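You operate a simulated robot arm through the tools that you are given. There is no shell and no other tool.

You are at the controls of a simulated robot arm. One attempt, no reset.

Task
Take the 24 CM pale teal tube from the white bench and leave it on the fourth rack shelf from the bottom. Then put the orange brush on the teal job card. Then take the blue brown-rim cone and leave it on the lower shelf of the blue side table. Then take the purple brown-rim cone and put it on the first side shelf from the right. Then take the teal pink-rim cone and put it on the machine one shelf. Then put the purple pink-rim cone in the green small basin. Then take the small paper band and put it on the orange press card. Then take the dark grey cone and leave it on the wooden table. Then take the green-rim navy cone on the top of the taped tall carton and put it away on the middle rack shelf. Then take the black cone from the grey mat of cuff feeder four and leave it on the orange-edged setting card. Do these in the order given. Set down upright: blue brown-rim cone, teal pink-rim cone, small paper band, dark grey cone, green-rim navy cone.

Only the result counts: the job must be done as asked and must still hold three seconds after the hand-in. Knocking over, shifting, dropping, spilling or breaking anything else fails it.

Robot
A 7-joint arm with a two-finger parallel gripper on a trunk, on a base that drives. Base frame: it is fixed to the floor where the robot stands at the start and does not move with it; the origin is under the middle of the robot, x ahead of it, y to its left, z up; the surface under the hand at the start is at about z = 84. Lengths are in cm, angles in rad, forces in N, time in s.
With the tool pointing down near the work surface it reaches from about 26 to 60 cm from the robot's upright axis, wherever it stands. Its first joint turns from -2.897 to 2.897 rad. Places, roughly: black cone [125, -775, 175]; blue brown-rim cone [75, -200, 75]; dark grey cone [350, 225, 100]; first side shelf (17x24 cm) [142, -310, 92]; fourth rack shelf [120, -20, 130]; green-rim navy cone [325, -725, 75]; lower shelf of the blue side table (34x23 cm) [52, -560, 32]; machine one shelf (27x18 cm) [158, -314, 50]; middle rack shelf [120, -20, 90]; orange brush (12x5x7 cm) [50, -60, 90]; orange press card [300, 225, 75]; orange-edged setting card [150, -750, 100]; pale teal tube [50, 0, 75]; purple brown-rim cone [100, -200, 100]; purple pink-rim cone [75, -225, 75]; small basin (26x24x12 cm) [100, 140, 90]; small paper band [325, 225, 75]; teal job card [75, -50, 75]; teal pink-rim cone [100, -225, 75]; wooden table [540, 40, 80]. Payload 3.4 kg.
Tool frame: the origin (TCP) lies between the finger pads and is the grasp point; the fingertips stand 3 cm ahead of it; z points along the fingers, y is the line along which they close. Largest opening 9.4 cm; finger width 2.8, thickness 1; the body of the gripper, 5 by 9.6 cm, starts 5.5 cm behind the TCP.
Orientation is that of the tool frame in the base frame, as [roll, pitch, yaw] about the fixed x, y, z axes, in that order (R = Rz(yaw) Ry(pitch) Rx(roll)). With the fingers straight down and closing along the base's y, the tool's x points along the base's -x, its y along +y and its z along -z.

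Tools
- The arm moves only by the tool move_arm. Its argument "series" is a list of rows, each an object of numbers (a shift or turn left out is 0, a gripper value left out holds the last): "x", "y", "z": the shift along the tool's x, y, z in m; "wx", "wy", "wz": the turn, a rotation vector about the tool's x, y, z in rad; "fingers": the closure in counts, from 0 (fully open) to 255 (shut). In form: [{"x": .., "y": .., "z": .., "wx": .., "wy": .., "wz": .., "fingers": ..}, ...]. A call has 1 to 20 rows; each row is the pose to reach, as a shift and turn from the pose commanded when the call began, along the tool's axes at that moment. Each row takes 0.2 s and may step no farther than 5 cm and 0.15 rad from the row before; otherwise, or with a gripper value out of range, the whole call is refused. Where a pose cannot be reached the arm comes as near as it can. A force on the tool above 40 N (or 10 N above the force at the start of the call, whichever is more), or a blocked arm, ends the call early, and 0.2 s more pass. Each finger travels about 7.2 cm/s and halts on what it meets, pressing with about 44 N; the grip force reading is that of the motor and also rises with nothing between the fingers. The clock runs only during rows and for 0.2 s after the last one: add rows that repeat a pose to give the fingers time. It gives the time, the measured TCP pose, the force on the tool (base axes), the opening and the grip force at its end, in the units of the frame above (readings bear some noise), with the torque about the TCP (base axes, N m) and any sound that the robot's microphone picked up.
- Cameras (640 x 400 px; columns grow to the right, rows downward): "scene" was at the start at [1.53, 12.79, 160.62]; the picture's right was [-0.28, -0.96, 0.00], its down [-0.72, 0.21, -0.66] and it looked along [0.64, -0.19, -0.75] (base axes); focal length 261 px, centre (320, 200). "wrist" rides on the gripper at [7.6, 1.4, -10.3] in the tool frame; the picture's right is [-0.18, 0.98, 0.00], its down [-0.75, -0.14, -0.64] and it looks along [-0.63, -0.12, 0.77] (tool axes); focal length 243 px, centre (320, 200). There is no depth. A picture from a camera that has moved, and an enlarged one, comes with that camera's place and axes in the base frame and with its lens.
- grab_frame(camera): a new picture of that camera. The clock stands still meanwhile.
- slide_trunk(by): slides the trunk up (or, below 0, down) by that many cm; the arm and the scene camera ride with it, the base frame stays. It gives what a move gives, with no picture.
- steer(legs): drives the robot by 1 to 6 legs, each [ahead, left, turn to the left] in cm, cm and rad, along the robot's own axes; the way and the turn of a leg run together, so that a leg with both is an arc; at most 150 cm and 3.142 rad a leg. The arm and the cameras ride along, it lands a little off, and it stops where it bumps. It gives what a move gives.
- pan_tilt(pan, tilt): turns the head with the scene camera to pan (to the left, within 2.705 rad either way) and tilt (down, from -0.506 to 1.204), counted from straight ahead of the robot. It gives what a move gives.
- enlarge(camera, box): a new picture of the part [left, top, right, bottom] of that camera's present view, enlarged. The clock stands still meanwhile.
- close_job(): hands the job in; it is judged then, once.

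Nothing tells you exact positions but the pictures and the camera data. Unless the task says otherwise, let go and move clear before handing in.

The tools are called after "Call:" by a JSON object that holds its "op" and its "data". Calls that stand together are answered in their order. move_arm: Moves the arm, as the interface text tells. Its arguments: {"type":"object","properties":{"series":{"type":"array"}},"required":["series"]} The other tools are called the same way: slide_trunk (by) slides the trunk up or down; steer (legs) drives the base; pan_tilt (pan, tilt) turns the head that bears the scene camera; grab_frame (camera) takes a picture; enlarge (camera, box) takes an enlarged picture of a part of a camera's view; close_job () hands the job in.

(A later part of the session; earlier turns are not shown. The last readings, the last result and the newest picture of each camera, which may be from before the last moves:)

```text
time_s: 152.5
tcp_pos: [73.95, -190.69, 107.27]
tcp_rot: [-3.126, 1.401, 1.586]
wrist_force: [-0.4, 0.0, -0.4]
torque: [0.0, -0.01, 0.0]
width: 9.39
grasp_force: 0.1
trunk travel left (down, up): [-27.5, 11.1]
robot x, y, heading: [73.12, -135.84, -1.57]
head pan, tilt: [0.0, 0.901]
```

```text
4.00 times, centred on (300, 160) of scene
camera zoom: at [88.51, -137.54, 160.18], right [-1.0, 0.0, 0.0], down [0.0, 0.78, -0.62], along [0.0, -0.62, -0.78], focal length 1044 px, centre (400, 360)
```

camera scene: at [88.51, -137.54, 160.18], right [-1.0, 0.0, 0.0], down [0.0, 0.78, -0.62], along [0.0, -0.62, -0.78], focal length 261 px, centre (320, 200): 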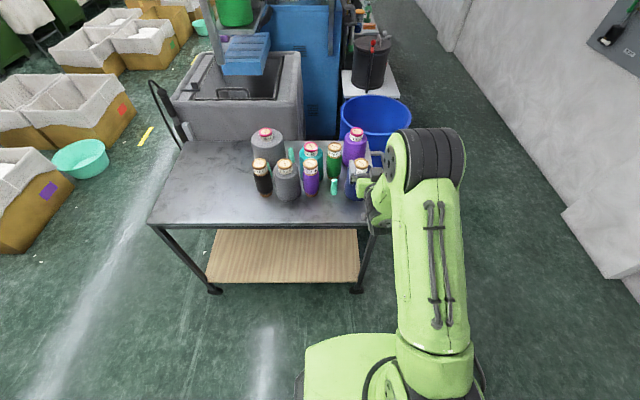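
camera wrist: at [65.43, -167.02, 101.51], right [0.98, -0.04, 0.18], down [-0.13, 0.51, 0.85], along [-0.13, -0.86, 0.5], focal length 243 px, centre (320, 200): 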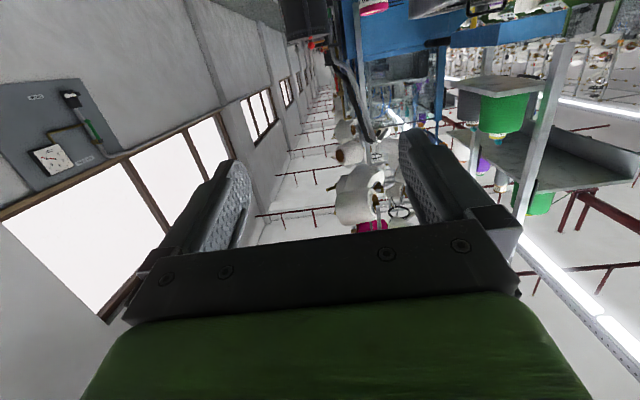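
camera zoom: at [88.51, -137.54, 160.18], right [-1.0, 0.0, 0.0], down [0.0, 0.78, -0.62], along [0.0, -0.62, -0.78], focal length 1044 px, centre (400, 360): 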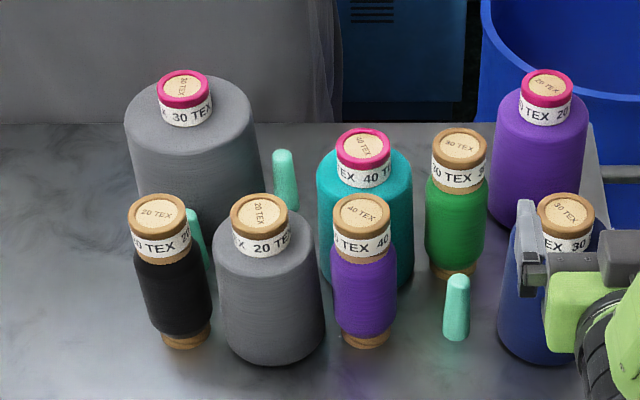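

Triangulation puts the navy rim top near (73.6,-206.5, 95±2). I'll raise the hand a bit and drive closer for a better baseline.

Call:
{"op": "move_arm", "data": {"series": [{"x": -0.03, "z": -0.03}, {"x": -0.06, "z": -0.06}, {"x": -0.07, "z": -0.09}, {"x": -0.07, "z": -0.09}]}}

Call:
{"op": "steer", "data": {"legs": [[14, 0, 0]]}}

Call:
{"op": "grab_frame", "data": {"camera": "scene"}}

Call:
{"op": "enlarge", "data": {"camera": "scene", "box": [240, 110, 400, 210]}}

```text
time_s: 153.5
tcp_pos: [73.95, -182.92, 115.62]
tcp_rot: [-3.126, 1.401, 1.586]
wrist_force: [0.5, 0.3, 0.1]
torque: [-0.01, 0.01, 0.01]
width: 9.41
grasp_force: 0.2
trunk travel left (down, up): [-27.5, 11.1]
robot x, y, heading: [72.92, -135.41, -1.571]
head pan, tilt: [0.0, 0.901]
```

```text
time_s: 154.8
tcp_pos: [74.0, -197.04, 115.62]
tcp_rot: [-3.123, 1.401, 1.586]
wrist_force: [0.2, -0.1, 0.1]
torque: [-0.04, -0.01, 0.0]
width: 9.37
grasp_force: 0.1
trunk travel left (down, up): [-27.5, 11.1]
robot x, y, heading: [73.55, -149.47, -1.573]
head pan, tilt: [0.0, 0.901]
```

```text
taken
camera scene: at [88.48, -151.55, 160.18], right [-1.0, 0.0, 0.0], down [0.0, 0.78, -0.62], along [0.0, -0.62, -0.78], focal length 261 px, centre (320, 200)
```

scene: 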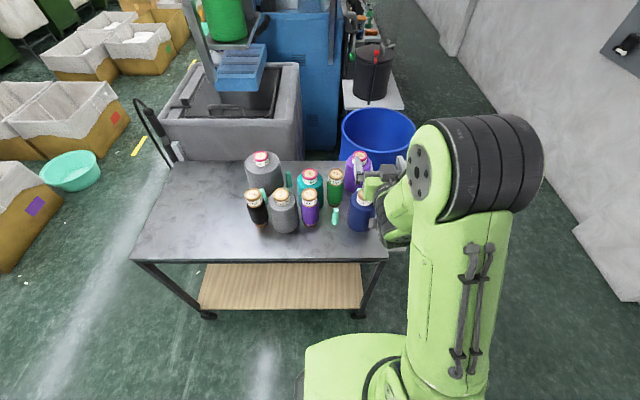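

```text
4.00 times, centred on (320, 160) of scene
camera zoom: at [88.48, -151.55, 160.18], right [-1.0, 0.0, 0.0], down [0.0, 0.78, -0.62], along [0.0, -0.62, -0.78], focal length 1044 px, centre (320, 360)
```

zoom: 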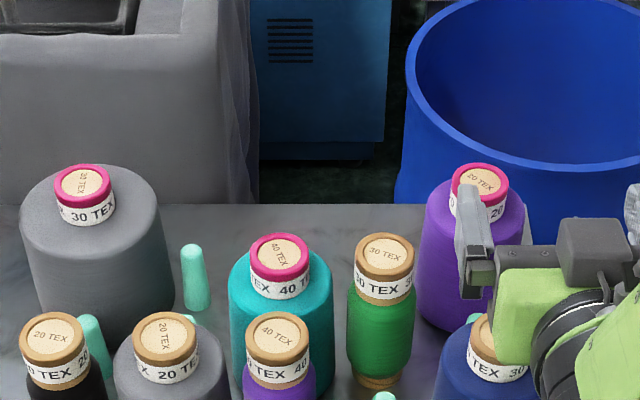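

Neck of the navy cone: centre ≈(73.8,-205.5), z 92.3–96. I'll back up slightly, lower to neck height and level the tool.

Call:
{"op": "move_arm", "data": {"series": [{"x": 0.0085, "z": -0.049}, {"x": 0.045, "z": -0.043, "wy": -0.03}, {"x": 0.09, "z": -0.035, "wy": -0.06}, {"x": 0.135, "z": -0.028, "wy": -0.1}, {"x": 0.18, "z": -0.02, "wy": -0.1}, {"x": 0.2135, "z": -0.014, "wy": -0.1}, {"x": 0.2135, "z": -0.014, "wy": -0.1}]}}

Call:
{"op": "enlarge", "data": {"camera": "scene", "box": [300, 140, 460, 240]}}

Call:
{"op": "grab_frame", "data": {"camera": "wrist"}}

```text
time_s: 156.4
tcp_pos: [72.67, -190.9, 96.35]
tcp_rot: [2.961, 1.39, 1.321]
wrist_force: [-0.5, -0.5, 0.9]
torque: [0.0, 0.0, 0.03]
width: 9.44
grasp_force: 0.1
out of reach, approached as far as the arm can: row 1, 2, 3, 4, 5, 6, 7
trunk travel left (down, up): [-27.5, 11.1]
robot x, y, heading: [73.36, -149.34, -1.571]
head pan, tilt: [0.0, 0.901]
```

```text
4.00 times, centred on (380, 190) of scene
camera zoom: at [88.38, -151.29, 160.19], right [-1.0, 0.0, 0.0], down [0.0, 0.78, -0.62], along [0.0, -0.62, -0.78], focal length 1044 px, centre (80, 240)
```

zoom: 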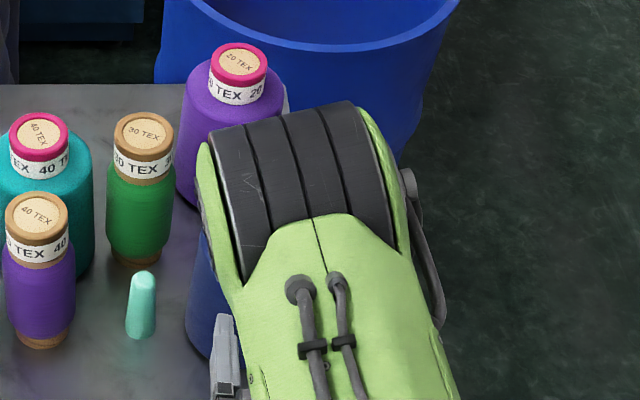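

```text
taken
camera wrist: at [75.2, -179.73, 90.71], right [0.97, -0.1, 0.21], down [-0.13, 0.51, 0.85], along [-0.2, -0.85, 0.48], focal length 243 px, centre (320, 200)
```

wrist: 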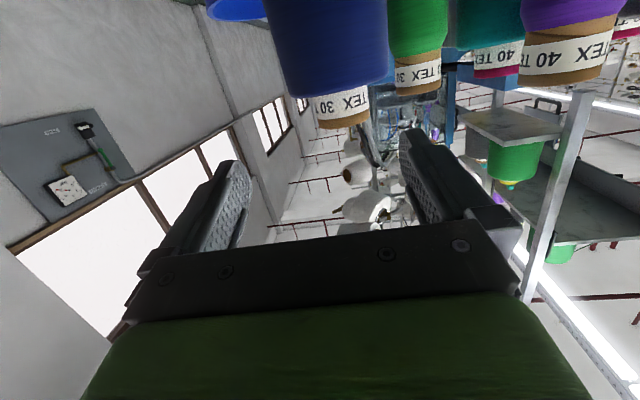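

The arm can't fold back that far with a level tool, so I'll use the base for the approach: back the base off 14 cm, extend the arm to a comfortable reach and level it.

Call:
{"op": "steer", "data": {"legs": [[-14, 0, 0]]}}

Call:
{"op": "move_arm", "data": {"series": [{"x": -0.002, "y": 0.004, "z": 0.035, "wx": -0.015, "wy": -0.017, "wz": -0.011}, {"x": -0.004, "y": 0.01, "z": 0.07, "wx": -0.03, "wy": -0.034, "wz": -0.022}, {"x": -0.006, "y": 0.016, "z": 0.105, "wx": -0.05, "wy": -0.05, "wz": -0.033}, {"x": -0.008, "y": 0.0215, "z": 0.1395, "wx": -0.065, "wy": -0.068, "wz": -0.045}, {"x": -0.008, "y": 0.0215, "z": 0.1395, "wx": -0.065, "wy": -0.068, "wz": -0.045}]}}

Call:
{"op": "grab_frame", "data": {"camera": "scene"}}

Call:
{"op": "grab_frame", "data": {"camera": "wrist"}}

```text
time_s: 157.7
tcp_pos: [72.8, -177.03, 96.41]
tcp_rot: [2.964, 1.391, 1.325]
wrist_force: [-0.8, 0.0, 0.1]
torque: [0.03, 0.02, -0.03]
width: 9.41
grasp_force: 0.1
trunk travel left (down, up): [-27.5, 11.1]
robot x, y, heading: [73.23, -135.73, -1.577]
head pan, tilt: [0.0, 0.901]
```

```text
time_s: 158.9
tcp_pos: [73.94, -191.1, 94.88]
tcp_rot: [-3.105, 1.46, 1.607]
wrist_force: [-0.3, -0.4, -0.2]
torque: [0.0, 0.0, 0.03]
width: 9.42
grasp_force: 0.0
trunk travel left (down, up): [-27.5, 11.1]
robot x, y, heading: [73.59, -135.49, -1.578]
head pan, tilt: [0.0, 0.901]
```

```text
taken
camera scene: at [88.54, -137.35, 160.18], right [-1.0, 0.0, 0.0], down [0.0, 0.78, -0.62], along [0.0, -0.62, -0.78], focal length 261 px, centre (320, 200)
```

scene: 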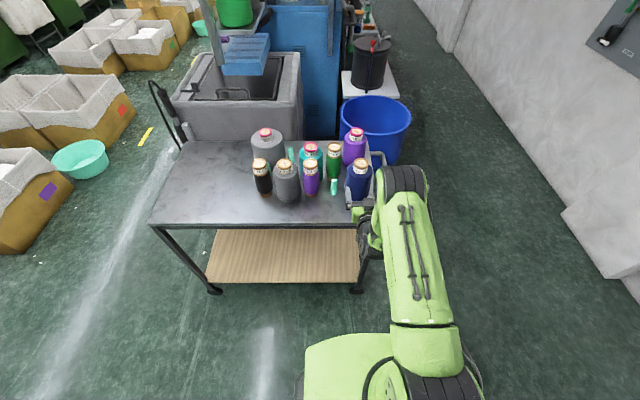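

```text
taken
camera wrist: at [75.47, -180.11, 88.35], right [0.98, -0.02, 0.18], down [-0.14, 0.56, 0.82], along [-0.12, -0.83, 0.54], focal length 243 px, centre (320, 200)
```

wrist: 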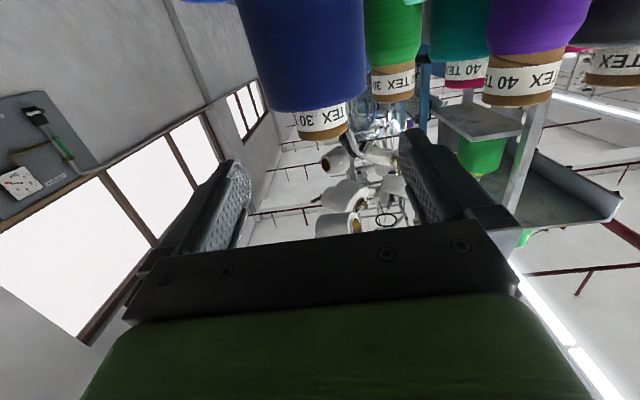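

The neck is centred between the fingers in the wrist view. I'll raise 6 mm to clear the shoulder and drive forward onto the neck.

Call:
{"op": "move_arm", "data": {"series": [{"x": -0.006}, {"x": -0.006}]}}

Call:
{"op": "steer", "data": {"legs": [[9, 0, 0]]}}

Call:
{"op": "grab_frame", "data": {"camera": "wrist"}}

Call:
{"op": "enlarge", "data": {"camera": "scene", "box": [280, 110, 440, 210]}}

```text
time_s: 159.5
tcp_pos: [74.11, -191.17, 95.38]
tcp_rot: [-3.11, 1.46, 1.603]
wrist_force: [1.1, 0.3, -0.5]
torque: [0.0, 0.0, 0.0]
width: 9.42
grasp_force: 0.1
trunk travel left (down, up): [-27.5, 11.1]
robot x, y, heading: [73.49, -135.33, -1.571]
head pan, tilt: [0.0, 0.901]
```

```text
time_s: 160.6
tcp_pos: [73.84, -200.07, 95.39]
tcp_rot: [-3.11, 1.459, 1.601]
wrist_force: [-0.1, -0.6, -0.1]
torque: [0.0, 0.0, -0.01]
width: 9.42
grasp_force: 0.1
trunk travel left (down, up): [-27.5, 11.1]
robot x, y, heading: [73.4, -144.76, -1.573]
head pan, tilt: [0.0, 0.901]
```

```text
taken
camera wrist: at [75.42, -189.22, 88.85], right [0.98, -0.02, 0.18], down [-0.14, 0.55, 0.82], along [-0.12, -0.83, 0.54], focal length 243 px, centre (320, 200)
```

wrist: 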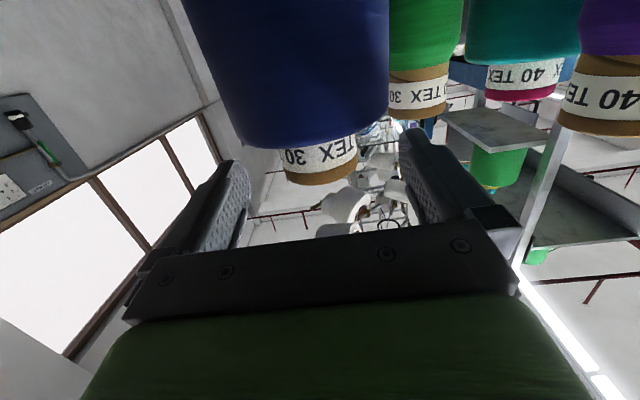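

```text
4.00 times, centred on (360, 160) of scene
camera zoom: at [88.49, -146.55, 160.18], right [-1.0, 0.0, 0.0], down [0.0, 0.78, -0.62], along [0.0, -0.62, -0.78], focal length 1044 px, centre (160, 360)
```

zoom: 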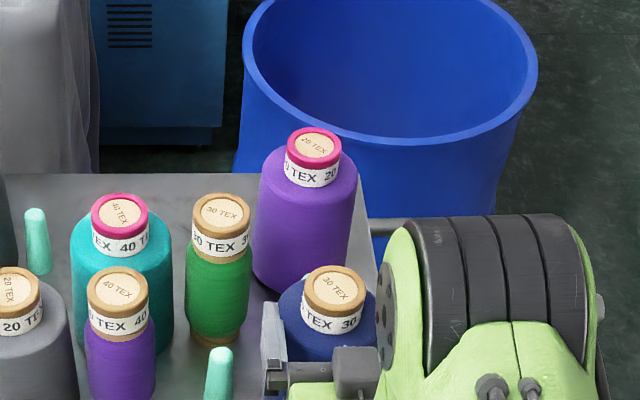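

I'll raise another 8 mm (neck z≈94.2–96.7) and drive the last 5.5 cm.

Call:
{"op": "move_arm", "data": {"series": [{"x": -0.008}, {"x": -0.008}]}}

Call:
{"op": "steer", "data": {"legs": [[5.3, 0, 0]]}}

Call:
{"op": "grab_frame", "data": {"camera": "wrist"}}

Call:
{"op": "enlarge", "data": {"camera": "scene", "box": [300, 130, 460, 230]}}

```text
time_s: 161.2
tcp_pos: [73.86, -200.18, 96.19]
tcp_rot: [-3.107, 1.461, 1.603]
wrist_force: [-0.7, 0.0, 0.3]
torque: [-0.01, 0.01, -0.01]
width: 9.42
grasp_force: 0.1
trunk travel left (down, up): [-27.5, 11.1]
robot x, y, heading: [73.4, -144.46, -1.576]
head pan, tilt: [0.0, 0.901]
```

```text
time_s: 162.2
tcp_pos: [73.9, -205.61, 96.08]
tcp_rot: [-3.108, 1.46, 1.602]
wrist_force: [-0.6, 0.4, -0.8]
torque: [-0.03, -0.01, -0.05]
width: 9.41
grasp_force: 0.0
trunk travel left (down, up): [-27.5, 11.1]
robot x, y, heading: [72.76, -149.71, -1.578]
head pan, tilt: [0.0, 0.901]
```

```text
taken
camera wrist: at [75.37, -194.58, 89.62], right [0.98, -0.02, 0.18], down [-0.14, 0.55, 0.82], along [-0.12, -0.83, 0.54], focal length 243 px, centre (320, 200)
```

wrist: 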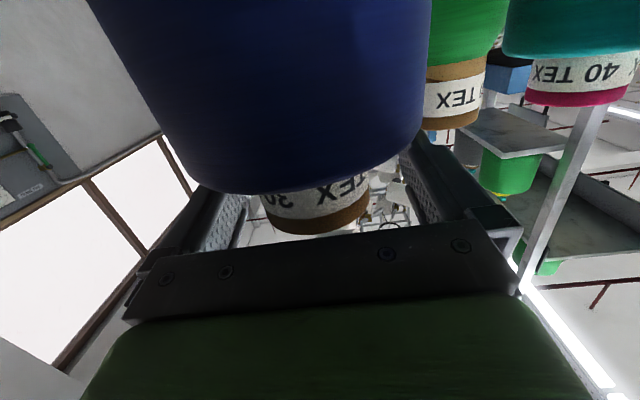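

```text
4.00 times, centred on (380, 180) of scene
camera zoom: at [88.47, -151.89, 160.18], right [-1.0, 0.0, 0.0], down [0.0, 0.78, -0.62], along [0.0, -0.62, -0.78], focal length 1044 px, centre (80, 280)
```

zoom: 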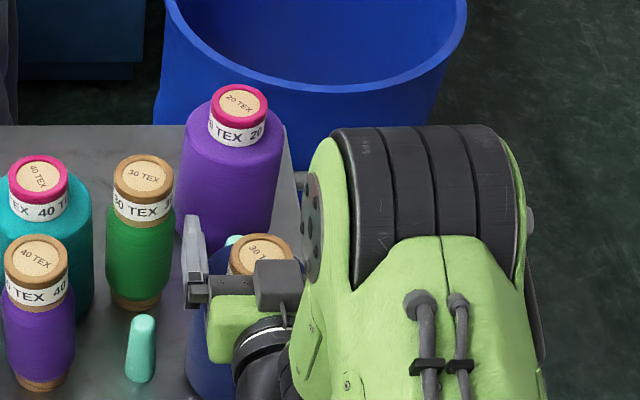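

The neck is between the pads. Closing.

Call:
{"op": "move_arm", "data": {"series": [{"fingers": 80}, {"fingers": 160}, {"fingers": 255}, {"fingers": 255}, {"fingers": 255}]}}

Call:
{"op": "grab_frame", "data": {"camera": "wrist"}}

```text
time_s: 163.4
tcp_pos: [73.9, -205.43, 96.21]
tcp_rot: [-3.106, 1.462, 1.605]
wrist_force: [-2.2, 0.7, 2.4]
torque: [-0.09, 0.14, -0.05]
width: 5.28
grasp_force: 43.8
trunk travel left (down, up): [-27.5, 11.1]
robot x, y, heading: [73.26, -149.85, -1.576]
head pan, tilt: [0.0, 0.901]
```

```text
taken
camera wrist: at [75.33, -194.42, 89.73], right [0.98, -0.02, 0.18], down [-0.14, 0.56, 0.82], along [-0.12, -0.83, 0.54], focal length 243 px, centre (320, 200)
```

wrist: 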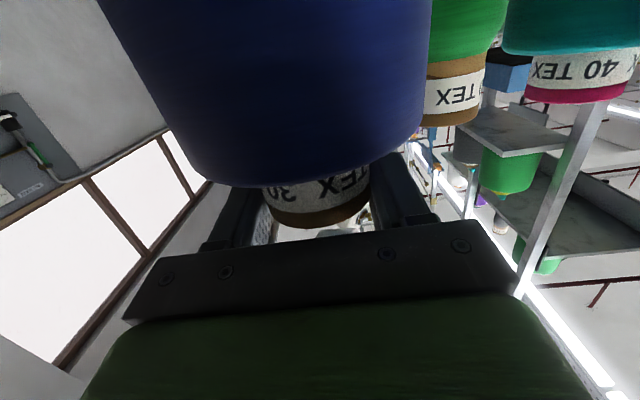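

Gripped (5.28 cm). Lifting straight up.

Call:
{"op": "move_arm", "data": {"series": [{"x": -0.015, "z": -0.0016}, {"x": -0.03, "z": -0.0033}, {"x": -0.055, "z": -0.006}, {"x": -0.08, "z": -0.009}, {"x": -0.08, "z": -0.009}]}}

Call:
{"op": "grab_frame", "data": {"camera": "wrist"}}

Call:
{"op": "grab_frame", "data": {"camera": "scene"}}

```text
time_s: 164.6
tcp_pos: [73.97, -205.42, 104.17]
tcp_rot: [-3.107, 1.458, 1.607]
wrist_force: [-0.6, 0.0, -2.9]
torque: [-0.06, 0.01, 0.0]
width: 5.27
grasp_force: 43.7
trunk travel left (down, up): [-27.5, 11.1]
robot x, y, heading: [73.35, -149.71, -1.575]
head pan, tilt: [0.0, 0.901]
```

```text
taken
camera wrist: at [75.43, -194.43, 97.75], right [0.98, -0.02, 0.18], down [-0.14, 0.55, 0.82], along [-0.12, -0.83, 0.54], focal length 243 px, centre (320, 200)
```

wrist: 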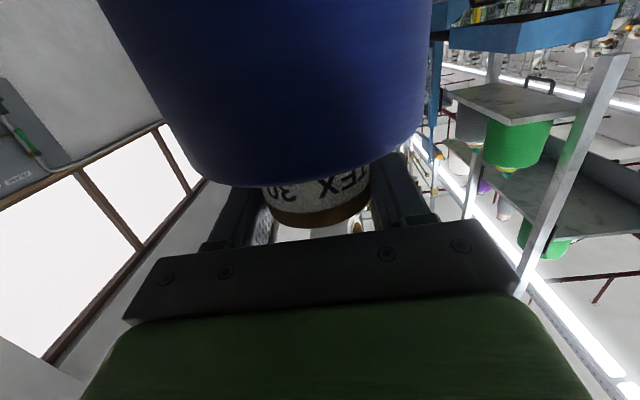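

```text
taken
camera scene: at [88.51, -151.69, 160.17], right [-1.0, 0.0, 0.0], down [0.0, 0.78, -0.62], along [0.0, -0.62, -0.78], focal length 261 px, centre (320, 200)
```

scene: 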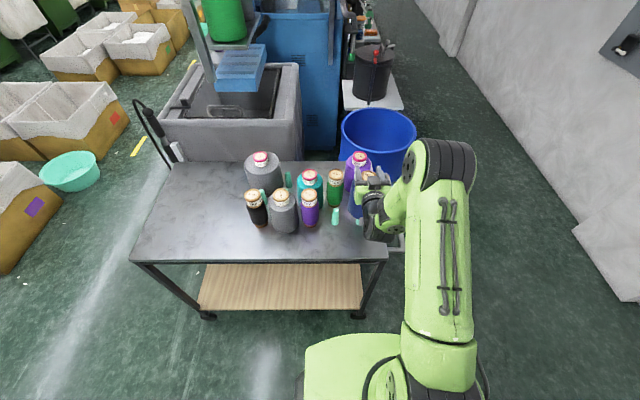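

The cone hangs securely. I'll back away from the cart and look down the wall-side corridor towards the blue side table.

Call:
{"op": "steer", "data": {"legs": [[-22, 0, 0], [0, -75, 0]]}}

Call:
{"op": "pan_tilt", "data": {"pan": 0.15, "tilt": 0.3}}

Call:
{"op": "grab_frame", "data": {"camera": "scene"}}

```text
time_s: 170.0
tcp_pos: [-2.02, -183.12, 104.29]
tcp_rot: [-3.113, 1.461, 1.601]
wrist_force: [0.4, 0.2, -2.3]
torque: [-0.01, 0.0, -0.03]
width: 5.29
grasp_force: 44.2
trunk travel left (down, up): [-27.5, 11.1]
robot x, y, heading: [-2.45, -127.83, -1.576]
head pan, tilt: [0.0, 0.901]
```

```text
time_s: 171.0
tcp_pos: [-1.99, -183.24, 104.42]
tcp_rot: [-3.109, 1.461, 1.602]
wrist_force: [-0.2, 0.3, -2.7]
torque: [-0.07, 0.02, 0.04]
width: 5.27
grasp_force: 43.9
trunk travel left (down, up): [-27.5, 11.1]
robot x, y, heading: [-2.52, -127.87, -1.575]
head pan, tilt: [0.15, 0.3]
```

```text
taken
camera scene: at [13.94, -131.2, 165.4], right [-0.99, -0.15, 0.0], down [-0.04, 0.29, -0.95], along [0.14, -0.94, -0.3], focal length 261 px, centre (320, 200)
```

scene: 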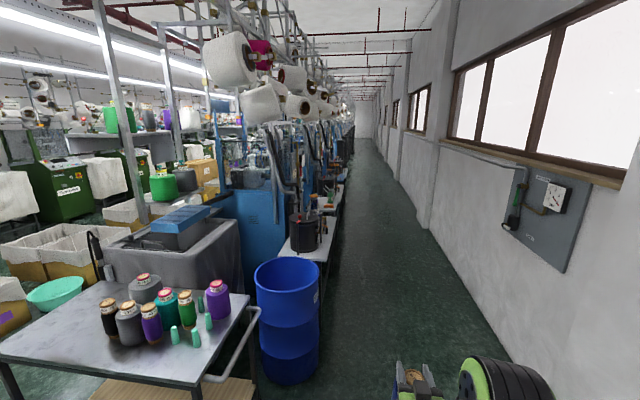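

The corridor along the wall (x≈-85…38) is open. I'll drive down it along x≈-25 in stages.

Call:
{"op": "steer", "data": {"legs": [[0, -22, 0.005], [150, 0, 0], [110, 0, 0]]}}

Call:
{"op": "pan_tilt", "data": {"pan": 0.5, "tilt": 0.5}}

Call:
{"op": "grab_frame", "data": {"camera": "scene"}}

Call:
{"op": "pan_tilt", "data": {"pan": 1.3, "tilt": 0.5}}

Call:
{"op": "grab_frame", "data": {"camera": "scene"}}

```text
time_s: 184.9
tcp_pos: [-25.28, -442.9, 104.07]
tcp_rot: [-3.108, 1.459, 1.598]
wrist_force: [-0.2, -0.8, -2.5]
torque: [0.01, -0.01, 0.01]
width: 5.29
grasp_force: 44.2
trunk travel left (down, up): [-27.5, 11.1]
robot x, y, heading: [-25.49, -386.78, -1.579]
head pan, tilt: [0.15, 0.3]
```

```text
time_s: 185.7
tcp_pos: [-25.31, -442.75, 104.11]
tcp_rot: [-3.109, 1.461, 1.6]
wrist_force: [0.3, 0.2, -3.4]
torque: [-0.02, -0.02, 0.01]
width: 5.29
grasp_force: 43.9
trunk travel left (down, up): [-27.5, 11.1]
robot x, y, heading: [-25.86, -386.88, -1.575]
head pan, tilt: [0.499, 0.499]
```

```text
taken
camera scene: at [-6.17, -389.56, 163.57], right [-0.88, -0.47, 0.0], down [-0.23, 0.42, -0.88], along [0.41, -0.77, -0.48], focal length 261 px, centre (320, 200)
```

scene: 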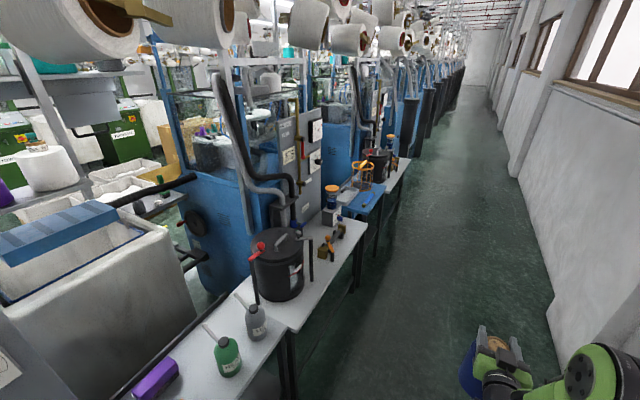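

```text
time_s: 186.9
tcp_pos: [-25.33, -442.79, 104.17]
tcp_rot: [-3.108, 1.46, 1.598]
wrist_force: [0.1, 0.1, -3.4]
torque: [-0.06, 0.02, 0.0]
width: 5.29
grasp_force: 44.5
trunk travel left (down, up): [-27.5, 11.1]
robot x, y, heading: [-25.74, -386.97, -1.574]
head pan, tilt: [1.3, 0.499]
```

```text
taken
camera scene: at [-1.72, -384.04, 163.57], right [-0.27, -0.96, 0.0], down [-0.46, 0.13, -0.88], along [0.84, -0.24, -0.48], focal length 261 px, centre (320, 200)
```

scene: 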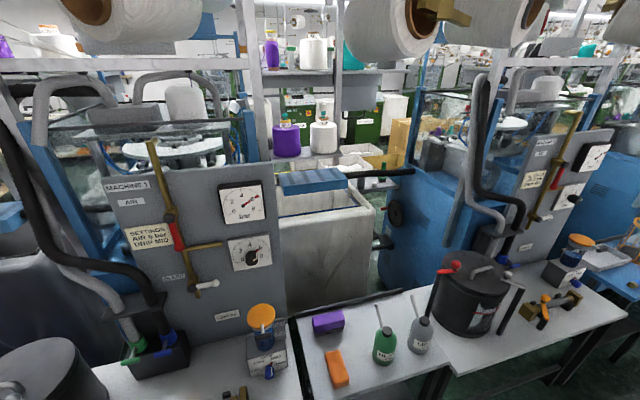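

The blue side table is just ahead past the white ones (edge x≈28–35). I'll move to x≈-45 by the wall side, drive to y≈-560, and turn to face it.

Call:
{"op": "steer", "data": {"legs": [[0, -19, 0], [150, 0, 0], [23, 0, 0]]}}

Call:
{"op": "pan_tilt", "data": {"pan": 1.2, "tilt": 0.6}}

Call:
{"op": "grab_frame", "data": {"camera": "scene"}}

```text
time_s: 196.7
tcp_pos: [-45.12, -614.73, 104.14]
tcp_rot: [-3.107, 1.46, 1.6]
wrist_force: [-0.6, -0.6, -2.3]
torque: [-0.04, -0.01, 0.0]
width: 5.25
grasp_force: 43.9
trunk travel left (down, up): [-27.5, 11.1]
robot x, y, heading: [-45.49, -558.83, -1.577]
head pan, tilt: [1.3, 0.499]
```

```text
time_s: 197.4
tcp_pos: [-45.13, -614.78, 104.2]
tcp_rot: [-3.109, 1.459, 1.6]
wrist_force: [0.0, -1.0, -3.5]
torque: [0.02, -0.02, -0.02]
width: 5.26
grasp_force: 44.1
trunk travel left (down, up): [-27.5, 11.1]
robot x, y, heading: [-45.12, -559.67, -1.578]
head pan, tilt: [1.201, 0.6]
```

```text
taken
camera scene: at [-22.24, -556.65, 162.66], right [-0.37, -0.93, 0.0], down [-0.53, 0.21, -0.83], along [0.77, -0.3, -0.56], focal length 261 px, centre (320, 200)
```

scene: 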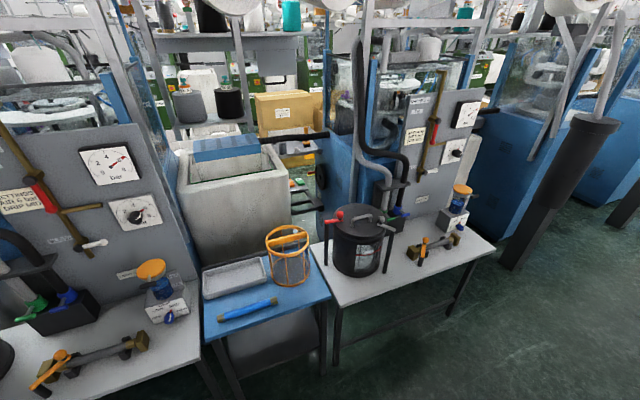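

The blue side table (top z≈70, edge x≈36) has a grey lower shelf at z≈32 from x≈42, y -543…-577. I'll turn to face it and lower the trunk and arm.

Call:
{"op": "steer", "data": {"legs": [[0, 0, 1.575]]}}

Call:
{"op": "slide_trunk", "data": {"by": -27.4}}

Call:
{"op": "pan_tilt", "data": {"pan": 0, "tilt": 0.6}}

Call:
{"op": "grab_frame", "data": {"camera": "scene"}}

```text
time_s: 201.6
tcp_pos: [9.86, -559.13, 104.19]
tcp_rot: [-3.107, 1.459, -3.12]
wrist_force: [-0.1, 0.1, -2.6]
torque: [0.02, 0.02, -0.02]
width: 5.29
grasp_force: 44.1
trunk travel left (down, up): [-27.5, 11.1]
robot x, y, heading: [-45.56, -559.2, -0.016]
head pan, tilt: [1.201, 0.6]
```

```text
time_s: 204.4
tcp_pos: [10.02, -559.16, 76.89]
tcp_rot: [-3.108, 1.46, -3.121]
wrist_force: [0.0, 0.2, -2.9]
torque: [0.01, 0.0, 0.02]
width: 5.3
grasp_force: 44.3
trunk travel left (down, up): [-0.1, 38.5]
robot x, y, heading: [-45.41, -559.2, -0.017]
head pan, tilt: [1.201, 0.6]
```

```text
time_s: 205.8
tcp_pos: [9.94, -559.09, 76.9]
tcp_rot: [-3.108, 1.459, -3.122]
wrist_force: [-0.4, -0.1, -1.8]
torque: [0.01, -0.02, 0.02]
width: 5.28
grasp_force: 43.9
trunk travel left (down, up): [-0.1, 38.5]
robot x, y, heading: [-45.71, -559.1, -0.017]
head pan, tilt: [0.0, 0.6]
```

```text
taken
camera scene: at [-42.57, -544.17, 135.37], right [-0.01, -1.0, 0.0], down [-0.57, 0.01, -0.82], along [0.82, -0.01, -0.57], focal length 261 px, centre (320, 200)
```

scene: 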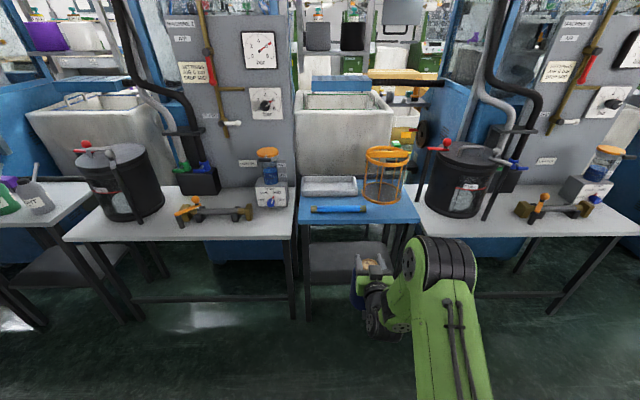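

Clear view of the lower shelf. Lowering the arm with the cone to shelf height before driving in.

Call:
{"op": "move_arm", "data": {"series": [{"x": 0.04, "z": 0.0044}, {"x": 0.08, "z": 0.0089}, {"x": 0.12, "z": 0.0133}, {"x": 0.16, "z": 0.0178}, {"x": 0.2, "z": 0.0222}, {"x": 0.2, "z": 0.0222}]}}

Call:
{"op": "grab_frame", "data": {"camera": "scene"}}

Call:
{"op": "grab_frame", "data": {"camera": "wrist"}}

```text
time_s: 207.2
tcp_pos: [9.87, -559.17, 56.76]
tcp_rot: [-3.108, 1.459, -3.121]
wrist_force: [-0.4, -0.5, -3.3]
torque: [0.05, -0.02, -0.02]
width: 5.29
grasp_force: 44.0
trunk travel left (down, up): [-0.1, 38.5]
robot x, y, heading: [-45.52, -559.08, -0.013]
head pan, tilt: [0.0, 0.6]
```

```text
taken
camera scene: at [-42.56, -544.17, 135.37], right [-0.02, -1.0, 0.0], down [-0.57, 0.01, -0.82], along [0.82, -0.01, -0.57], focal length 261 px, centre (320, 200)
```

scene: 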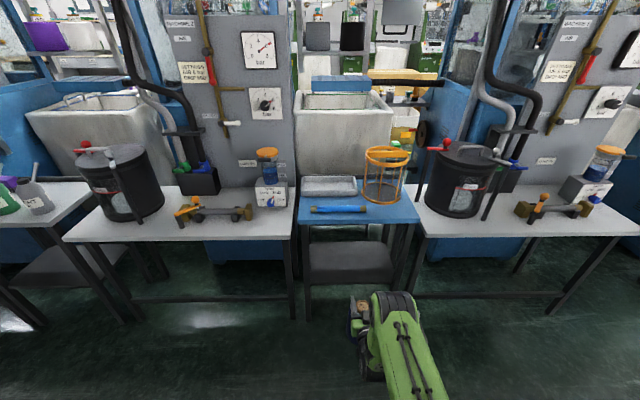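

```text
taken
camera wrist: at [-1.15, -557.66, 50.33], right [0.03, 0.98, 0.18], down [-0.56, -0.13, 0.82], along [0.83, -0.13, 0.54], focal length 243 px, centre (320, 200)
```

wrist: 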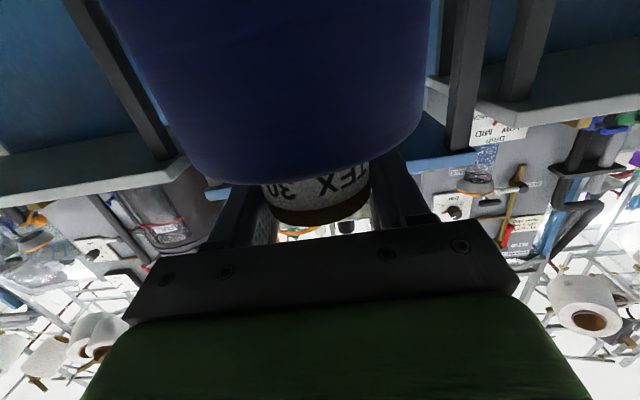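

Enlarging the shelf area for exact placement.

Call:
{"op": "enlarge", "data": {"camera": "scene", "box": [280, 180, 440, 300]}}

```text
3.33 times, centred on (360, 240) of scene
camera zoom: at [-42.56, -544.17, 135.37], right [-0.02, -1.0, 0.0], down [-0.57, 0.01, -0.82], along [0.82, -0.01, -0.57], focal length 870 px, centre (187, 67)
```

zoom: 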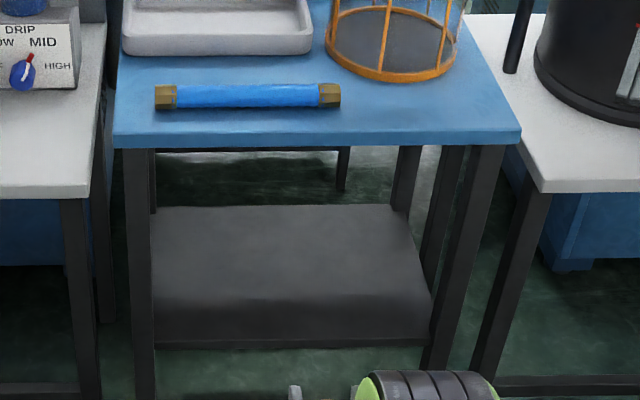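

Call:
{"op": "enlarge", "data": {"camera": "scene", "box": [320, 280, 440, 370]}}

```text
4.44 times, centred on (380, 325) of scene
camera zoom: at [-42.56, -544.17, 135.37], right [-0.02, -1.0, 0.0], down [-0.57, 0.01, -0.82], along [0.82, -0.01, -0.57], focal length 1160 px, centre (53, -356)
```

zoom: 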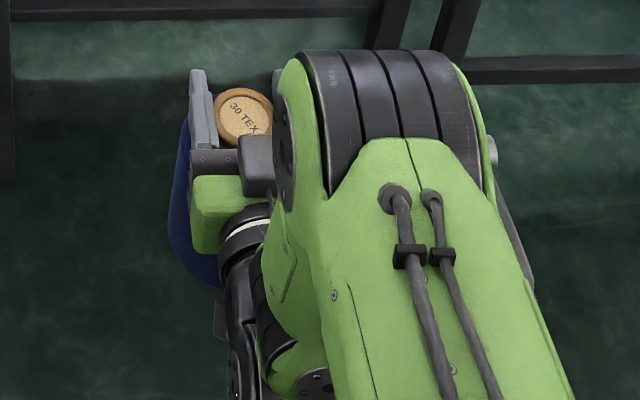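

The cone's bottom is ≈37, about 5 cm over the shelf. Driving in under the table top.

Call:
{"op": "steer", "data": {"legs": [[25, 0, 0.01]]}}

Call:
{"op": "grab_frame", "data": {"camera": "scene"}}

Call:
{"op": "grab_frame", "data": {"camera": "wrist"}}

```text
time_s: 209.0
tcp_pos: [34.89, -558.79, 56.82]
tcp_rot: [-3.108, 1.458, -3.108]
wrist_force: [-0.1, 0.1, -3.8]
torque: [0.02, 0.01, 0.01]
width: 5.29
grasp_force: 44.0
trunk travel left (down, up): [-0.1, 38.5]
robot x, y, heading: [-20.33, -559.64, -0.002]
head pan, tilt: [0.0, 0.6]
```

```text
taken
camera scene: at [-17.62, -544.39, 135.37], right [0.0, -1.0, 0.0], down [-0.57, 0.0, -0.82], along [0.82, 0.0, -0.57], focal length 261 px, centre (320, 200)
```

scene: 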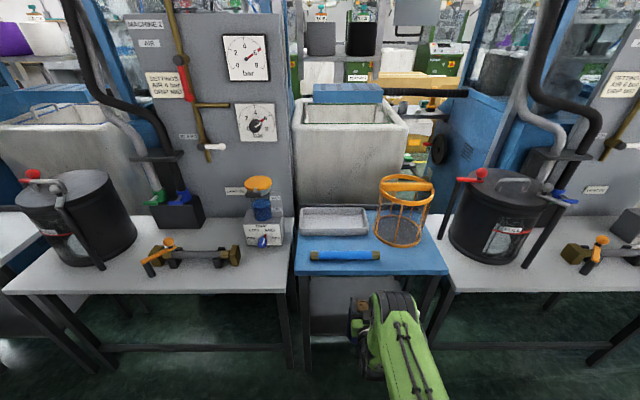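

```text
taken
camera wrist: at [23.92, -557.45, 50.36], right [0.02, 0.98, 0.18], down [-0.55, -0.14, 0.82], along [0.83, -0.12, 0.54], focal length 243 px, centre (320, 200)
```

wrist: 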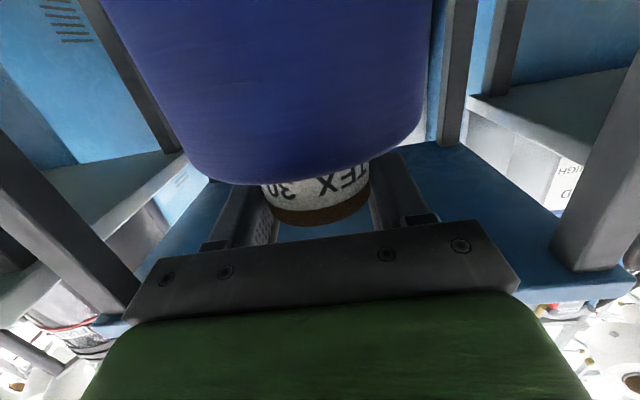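

I need to be sure that the elbow (the dark ringed drum) won't meet the table top or the orange basket. I'll look from two head angles to triangulate it.

Call:
{"op": "pan_tilt", "data": {"pan": 0.6, "tilt": 0.8}}

Call:
{"op": "grab_frame", "data": {"camera": "scene"}}

Call:
{"op": "pan_tilt", "data": {"pan": -0.7, "tilt": 0.8}}

Call:
{"op": "grab_frame", "data": {"camera": "scene"}}

```text
time_s: 210.0
tcp_pos: [34.85, -558.68, 56.84]
tcp_rot: [-3.109, 1.459, -3.11]
wrist_force: [-0.6, -0.5, -2.3]
torque: [-0.01, -0.04, 0.03]
width: 5.28
grasp_force: 43.9
trunk travel left (down, up): [-0.1, 38.5]
robot x, y, heading: [-20.32, -559.35, -0.01]
head pan, tilt: [0.6, 0.799]
```

```text
taken
camera scene: at [-19.8, -539.83, 133.69], right [0.56, -0.83, 0.0], down [-0.59, -0.4, -0.7], along [0.58, 0.39, -0.72], focal length 261 px, centre (320, 200)
```

scene: 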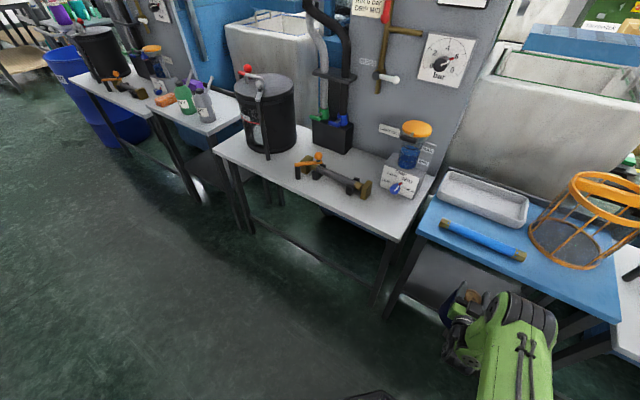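

```text
time_s: 211.5
tcp_pos: [34.96, -558.81, 56.87]
tcp_rot: [-3.109, 1.458, -3.112]
wrist_force: [0.4, -0.4, -3.0]
torque: [-0.03, 0.02, 0.0]
width: 5.27
grasp_force: 44.6
trunk travel left (down, up): [-0.1, 38.5]
robot x, y, heading: [-20.66, -559.81, -0.005]
head pan, tilt: [-0.7, 0.799]
```

```text
taken
camera scene: at [-20.34, -549.57, 133.68], right [-0.65, -0.76, 0.0], down [-0.55, 0.46, -0.7], along [0.53, -0.45, -0.72], focal length 261 px, centre (320, 200)
```

scene: 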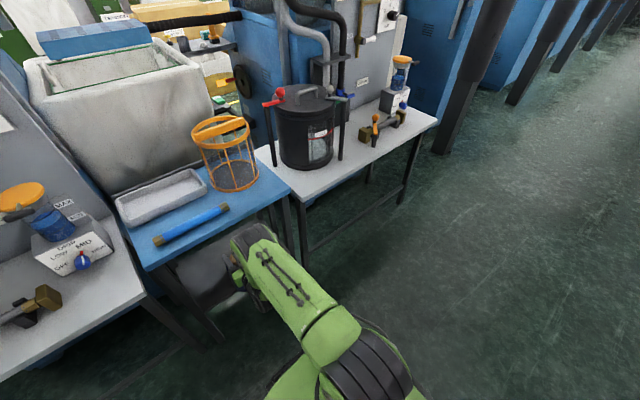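

The elbow's front is at x≈19, z≈74–86, so after a 13.5 cm advance it stays just short of the table edge (x≈37.7). Advancing carefully in two legs.

Call:
{"op": "steer", "data": {"legs": [[8, 0, 0]]}}

Call:
{"op": "grab_frame", "data": {"camera": "scene"}}

Call:
{"op": "steer", "data": {"legs": [[5.5, 0, 0]]}}

Call:
{"op": "grab_frame", "data": {"camera": "scene"}}

Call:
{"op": "grab_frame", "data": {"camera": "wrist"}}

```text
time_s: 212.5
tcp_pos: [42.85, -558.89, 56.77]
tcp_rot: [-3.109, 1.459, -3.11]
wrist_force: [0.5, -1.3, -3.1]
torque: [0.0, -0.05, -0.01]
width: 5.27
grasp_force: 44.2
trunk travel left (down, up): [-0.1, 38.5]
robot x, y, heading: [-12.83, -559.63, -0.006]
head pan, tilt: [-0.7, 0.799]
```

```text
taken
camera scene: at [-12.24, -549.61, 133.68], right [-0.65, -0.76, 0.0], down [-0.55, 0.46, -0.7], along [0.53, -0.45, -0.72], focal length 261 px, centre (320, 200)
```

scene: 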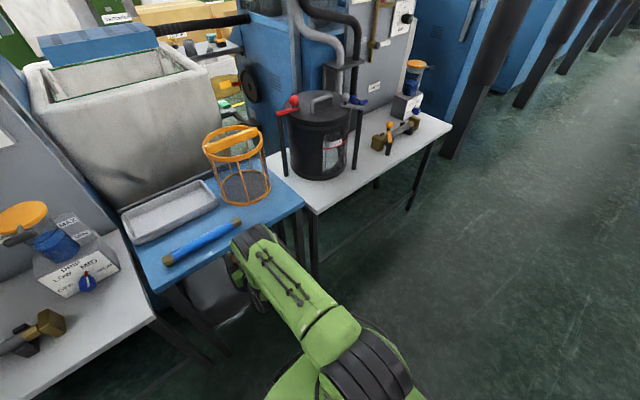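

```text
time_s: 213.5
tcp_pos: [48.44, -558.82, 56.86]
tcp_rot: [-3.109, 1.458, -3.112]
wrist_force: [0.5, -0.3, -3.0]
torque: [0.01, -0.02, 0.02]
width: 5.29
grasp_force: 44.1
trunk travel left (down, up): [-0.1, 38.5]
robot x, y, heading: [-7.16, -559.82, 0.002]
head pan, tilt: [-0.7, 0.799]
```

```text
taken
camera scene: at [-6.71, -549.64, 133.68], right [-0.65, -0.76, 0.0], down [-0.55, 0.46, -0.7], along [0.53, -0.45, -0.72], focal length 261 px, centre (320, 200)
```

scene: 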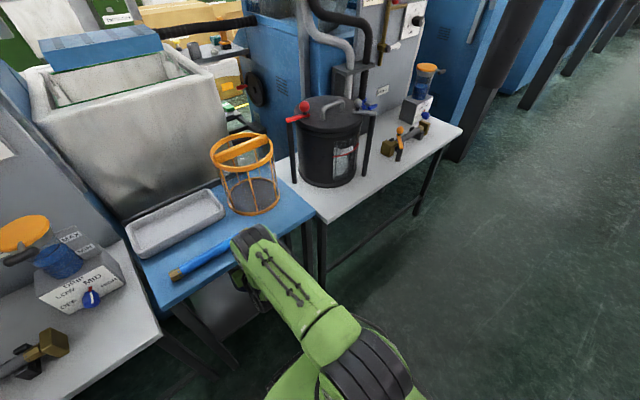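

```text
taken
camera wrist: at [37.5, -557.47, 50.34], right [0.02, 0.98, 0.18], down [-0.55, -0.14, 0.82], along [0.83, -0.12, 0.54], focal length 243 px, centre (320, 200)
```

wrist: 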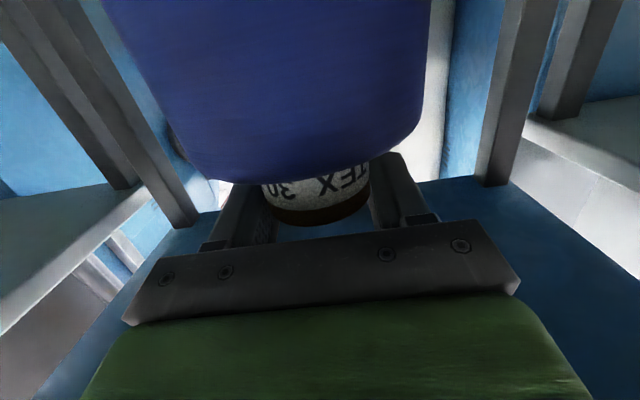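

Cone is over the shelf. Lowering gradually.

Call:
{"op": "move_arm", "data": {"series": [{"x": 0.01, "z": 0.0011}, {"x": 0.02, "z": 0.0022}, {"x": 0.02, "z": 0.0022}, {"x": 0.02, "z": 0.0022}]}}

Call:
{"op": "grab_frame", "data": {"camera": "scene"}}

Call:
{"op": "move_arm", "data": {"series": [{"x": 0.005, "z": 0.0005}, {"x": 0.01, "z": 0.0011}, {"x": 0.01, "z": 0.0011}, {"x": 0.01, "z": 0.0011}]}}

```text
time_s: 214.5
tcp_pos: [48.46, -558.88, 54.7]
tcp_rot: [-3.109, 1.46, -3.11]
wrist_force: [-0.4, -0.3, -2.9]
torque: [0.0, 0.0, 0.0]
width: 5.27
grasp_force: 44.0
trunk travel left (down, up): [-0.1, 38.5]
robot x, y, heading: [-6.99, -559.39, -0.001]
head pan, tilt: [-0.7, 0.799]
```

```text
taken
camera scene: at [-6.76, -549.64, 133.68], right [-0.65, -0.76, 0.0], down [-0.55, 0.46, -0.7], along [0.53, -0.45, -0.72], focal length 261 px, centre (320, 200)
```

scene: 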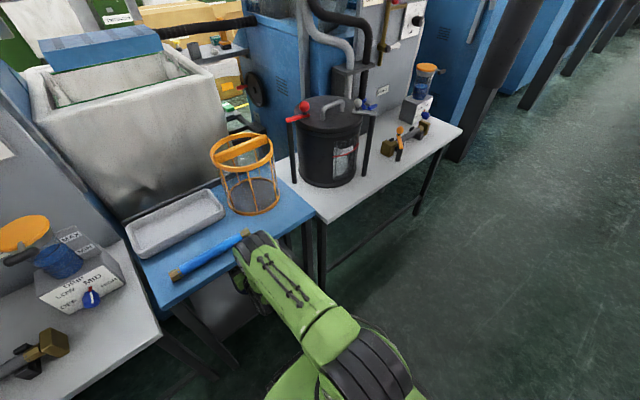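

```text
time_s: 215.5
tcp_pos: [48.44, -558.94, 53.71]
tcp_rot: [-3.105, 1.459, -3.109]
wrist_force: [0.3, -0.3, -3.6]
torque: [0.0, -0.01, 0.02]
width: 5.28
grasp_force: 44.0
trunk travel left (down, up): [-0.1, 38.5]
robot x, y, heading: [-6.99, -559.78, -0.007]
head pan, tilt: [-0.7, 0.799]
```

Call:
{"op": "move_arm", "data": {"series": [{"x": 0.004, "z": 0.0004}, {"x": 0.008, "z": 0.0009}, {"x": 0.008, "z": 0.0009}, {"x": 0.008, "z": 0.0009}]}}

Call:
{"op": "move_arm", "data": {"series": [{"x": 0.003, "z": 0.0003}, {"x": 0.006, "z": 0.0006}, {"x": 0.006, "z": 0.0006}, {"x": 0.006, "z": 0.0006}]}}

```text
time_s: 216.5
tcp_pos: [48.38, -558.96, 53.03]
tcp_rot: [-3.107, 1.458, -3.11]
wrist_force: [0.4, -0.6, -2.7]
torque: [0.02, -0.06, -0.04]
width: 5.28
grasp_force: 43.9
trunk travel left (down, up): [-0.1, 38.5]
robot x, y, heading: [-6.83, -559.38, -0.004]
head pan, tilt: [-0.7, 0.799]
```

```text
time_s: 217.5
tcp_pos: [48.45, -558.89, 52.38]
tcp_rot: [-3.108, 1.46, -3.11]
wrist_force: [-1.2, 0.9, -2.6]
torque: [0.0, 0.0, 0.03]
width: 5.28
grasp_force: 43.5
trunk travel left (down, up): [-0.1, 38.5]
robot x, y, heading: [-7.11, -559.6, -0.003]
head pan, tilt: [-0.7, 0.799]
```

Still hanging free; continuing in small steps until contact.

Call:
{"op": "move_arm", "data": {"series": [{"x": 0.0025, "z": 0.0003}, {"x": 0.005, "z": 0.0005}, {"x": 0.005, "z": 0.0005}, {"x": 0.005, "z": 0.0005}]}}

Call:
{"op": "move_arm", "data": {"series": [{"x": 0.0025, "z": 0.0003}, {"x": 0.005, "z": 0.0005}, {"x": 0.005, "z": 0.0005}, {"x": 0.005, "z": 0.0005}]}}

Call:
{"op": "grab_frame", "data": {"camera": "scene"}}

```text
time_s: 218.5
tcp_pos: [48.41, -558.94, 51.89]
tcp_rot: [-3.107, 1.461, -3.109]
wrist_force: [-0.1, -0.8, -2.9]
torque: [0.01, -0.01, 0.02]
width: 5.3
grasp_force: 44.4
trunk travel left (down, up): [-0.1, 38.5]
robot x, y, heading: [-7.45, -559.91, -0.004]
head pan, tilt: [-0.7, 0.799]
```

```text
time_s: 219.5
tcp_pos: [48.35, -558.8, 51.39]
tcp_rot: [-3.11, 1.458, -3.109]
wrist_force: [-0.3, -0.4, -3.2]
torque: [0.03, -0.02, -0.01]
width: 5.3
grasp_force: 44.0
trunk travel left (down, up): [-0.1, 38.5]
robot x, y, heading: [-7.04, -559.32, -0.006]
head pan, tilt: [-0.7, 0.799]
```

```text
taken
camera scene: at [-6.76, -549.64, 133.68], right [-0.65, -0.76, 0.0], down [-0.55, 0.46, -0.7], along [0.53, -0.45, -0.72], focal length 261 px, centre (320, 200)
```

scene: 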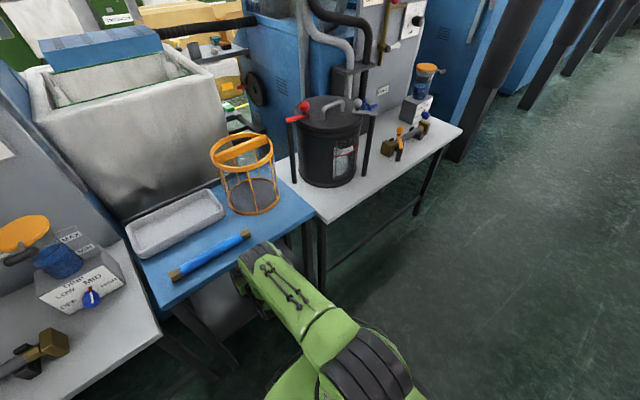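

Call:
{"op": "move_arm", "data": {"series": [{"x": 0.0025, "z": 0.0003}, {"x": 0.005, "z": 0.0005}, {"x": 0.005, "z": 0.0005}, {"x": 0.005, "z": 0.0005}]}}

Call:
{"op": "move_arm", "data": {"series": [{"x": 0.0025, "z": 0.0003}, {"x": 0.005, "z": 0.0005}, {"x": 0.005, "z": 0.0005}, {"x": 0.005, "z": 0.0005}]}}

Call:
{"op": "pan_tilt", "data": {"pan": 0.0, "tilt": 0.9}}

Call:
{"op": "grab_frame", "data": {"camera": "scene"}}

```text
time_s: 220.5
tcp_pos: [48.55, -558.83, 50.71]
tcp_rot: [-3.107, 1.459, -3.109]
wrist_force: [-0.3, -0.1, -3.5]
torque: [0.0, -0.04, 0.01]
width: 5.27
grasp_force: 43.8
trunk travel left (down, up): [-0.1, 38.5]
robot x, y, heading: [-7.19, -559.45, -0.001]
head pan, tilt: [-0.7, 0.799]
```

```text
time_s: 221.5
tcp_pos: [48.34, -558.88, 50.28]
tcp_rot: [-3.109, 1.458, -3.109]
wrist_force: [-0.1, -1.1, -2.7]
torque: [-0.01, -0.07, -0.01]
width: 5.26
grasp_force: 43.8
trunk travel left (down, up): [-0.1, 38.5]
robot x, y, heading: [-7.16, -559.76, -0.005]
head pan, tilt: [-0.7, 0.799]
```

```text
time_s: 222.6
tcp_pos: [48.37, -558.91, 50.19]
tcp_rot: [-3.108, 1.46, -3.111]
wrist_force: [1.3, 0.7, -3.1]
torque: [0.0, -0.05, -0.02]
width: 5.29
grasp_force: 43.8
trunk travel left (down, up): [-0.1, 38.5]
robot x, y, heading: [-6.83, -559.45, -0.004]
head pan, tilt: [0.0, 0.901]
```

```text
taken
camera scene: at [-5.36, -544.45, 132.89], right [0.0, -1.0, 0.0], down [-0.78, 0.0, -0.62], along [0.62, 0.0, -0.78], focal length 261 px, centre (320, 200)
```

scene: 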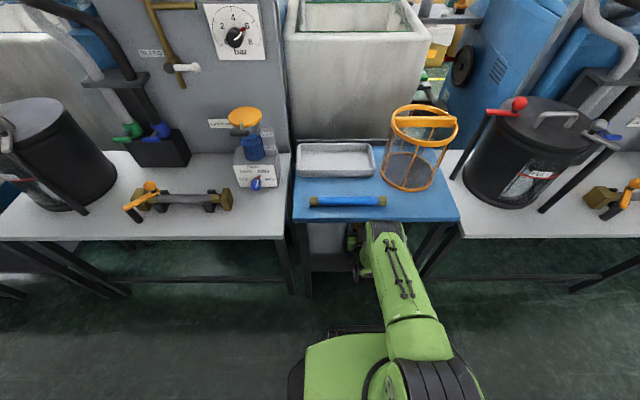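

Call:
{"op": "move_arm", "data": {"series": [{"x": 0.0025, "z": 0.0003}, {"x": 0.005, "z": 0.0005}, {"x": 0.005, "z": 0.0005}, {"x": 0.005, "z": 0.0005}]}}

Call:
{"op": "move_arm", "data": {"series": [{"x": 0.0025, "z": 0.0003}, {"x": 0.005, "z": 0.0005}, {"x": 0.005, "z": 0.0005}, {"x": 0.005, "z": 0.0005}]}}

Call:
{"op": "move_arm", "data": {"series": [{"x": 0.0025, "z": 0.0003}, {"x": 0.005, "z": 0.0005}, {"x": 0.005, "z": 0.0005}, {"x": 0.005, "z": 0.0005}]}}

```text
time_s: 223.6
tcp_pos: [48.29, -558.79, 49.72]
tcp_rot: [-3.106, 1.459, -3.107]
wrist_force: [0.1, -0.5, -2.5]
torque: [0.0, -0.04, 0.02]
width: 5.27
grasp_force: 43.7
trunk travel left (down, up): [-0.1, 38.5]
robot x, y, heading: [-6.91, -559.47, -0.002]
head pan, tilt: [0.0, 0.901]
```

```text
time_s: 224.6
tcp_pos: [48.39, -559.0, 49.35]
tcp_rot: [-3.106, 1.459, -3.109]
wrist_force: [0.6, 0.1, -2.8]
torque: [0.0, 0.0, 0.0]
width: 5.29
grasp_force: 43.7
trunk travel left (down, up): [-0.1, 38.5]
robot x, y, heading: [-7.16, -559.23, -0.004]
head pan, tilt: [0.0, 0.901]
```

```text
time_s: 225.6
tcp_pos: [48.49, -558.77, 48.82]
tcp_rot: [-3.106, 1.46, -3.107]
wrist_force: [-0.4, 1.0, -2.9]
torque: [0.03, -0.05, -0.01]
width: 5.29
grasp_force: 44.0
trunk travel left (down, up): [-0.1, 38.5]
robot x, y, heading: [-7.23, -559.24, -0.002]
head pan, tilt: [0.0, 0.901]
```

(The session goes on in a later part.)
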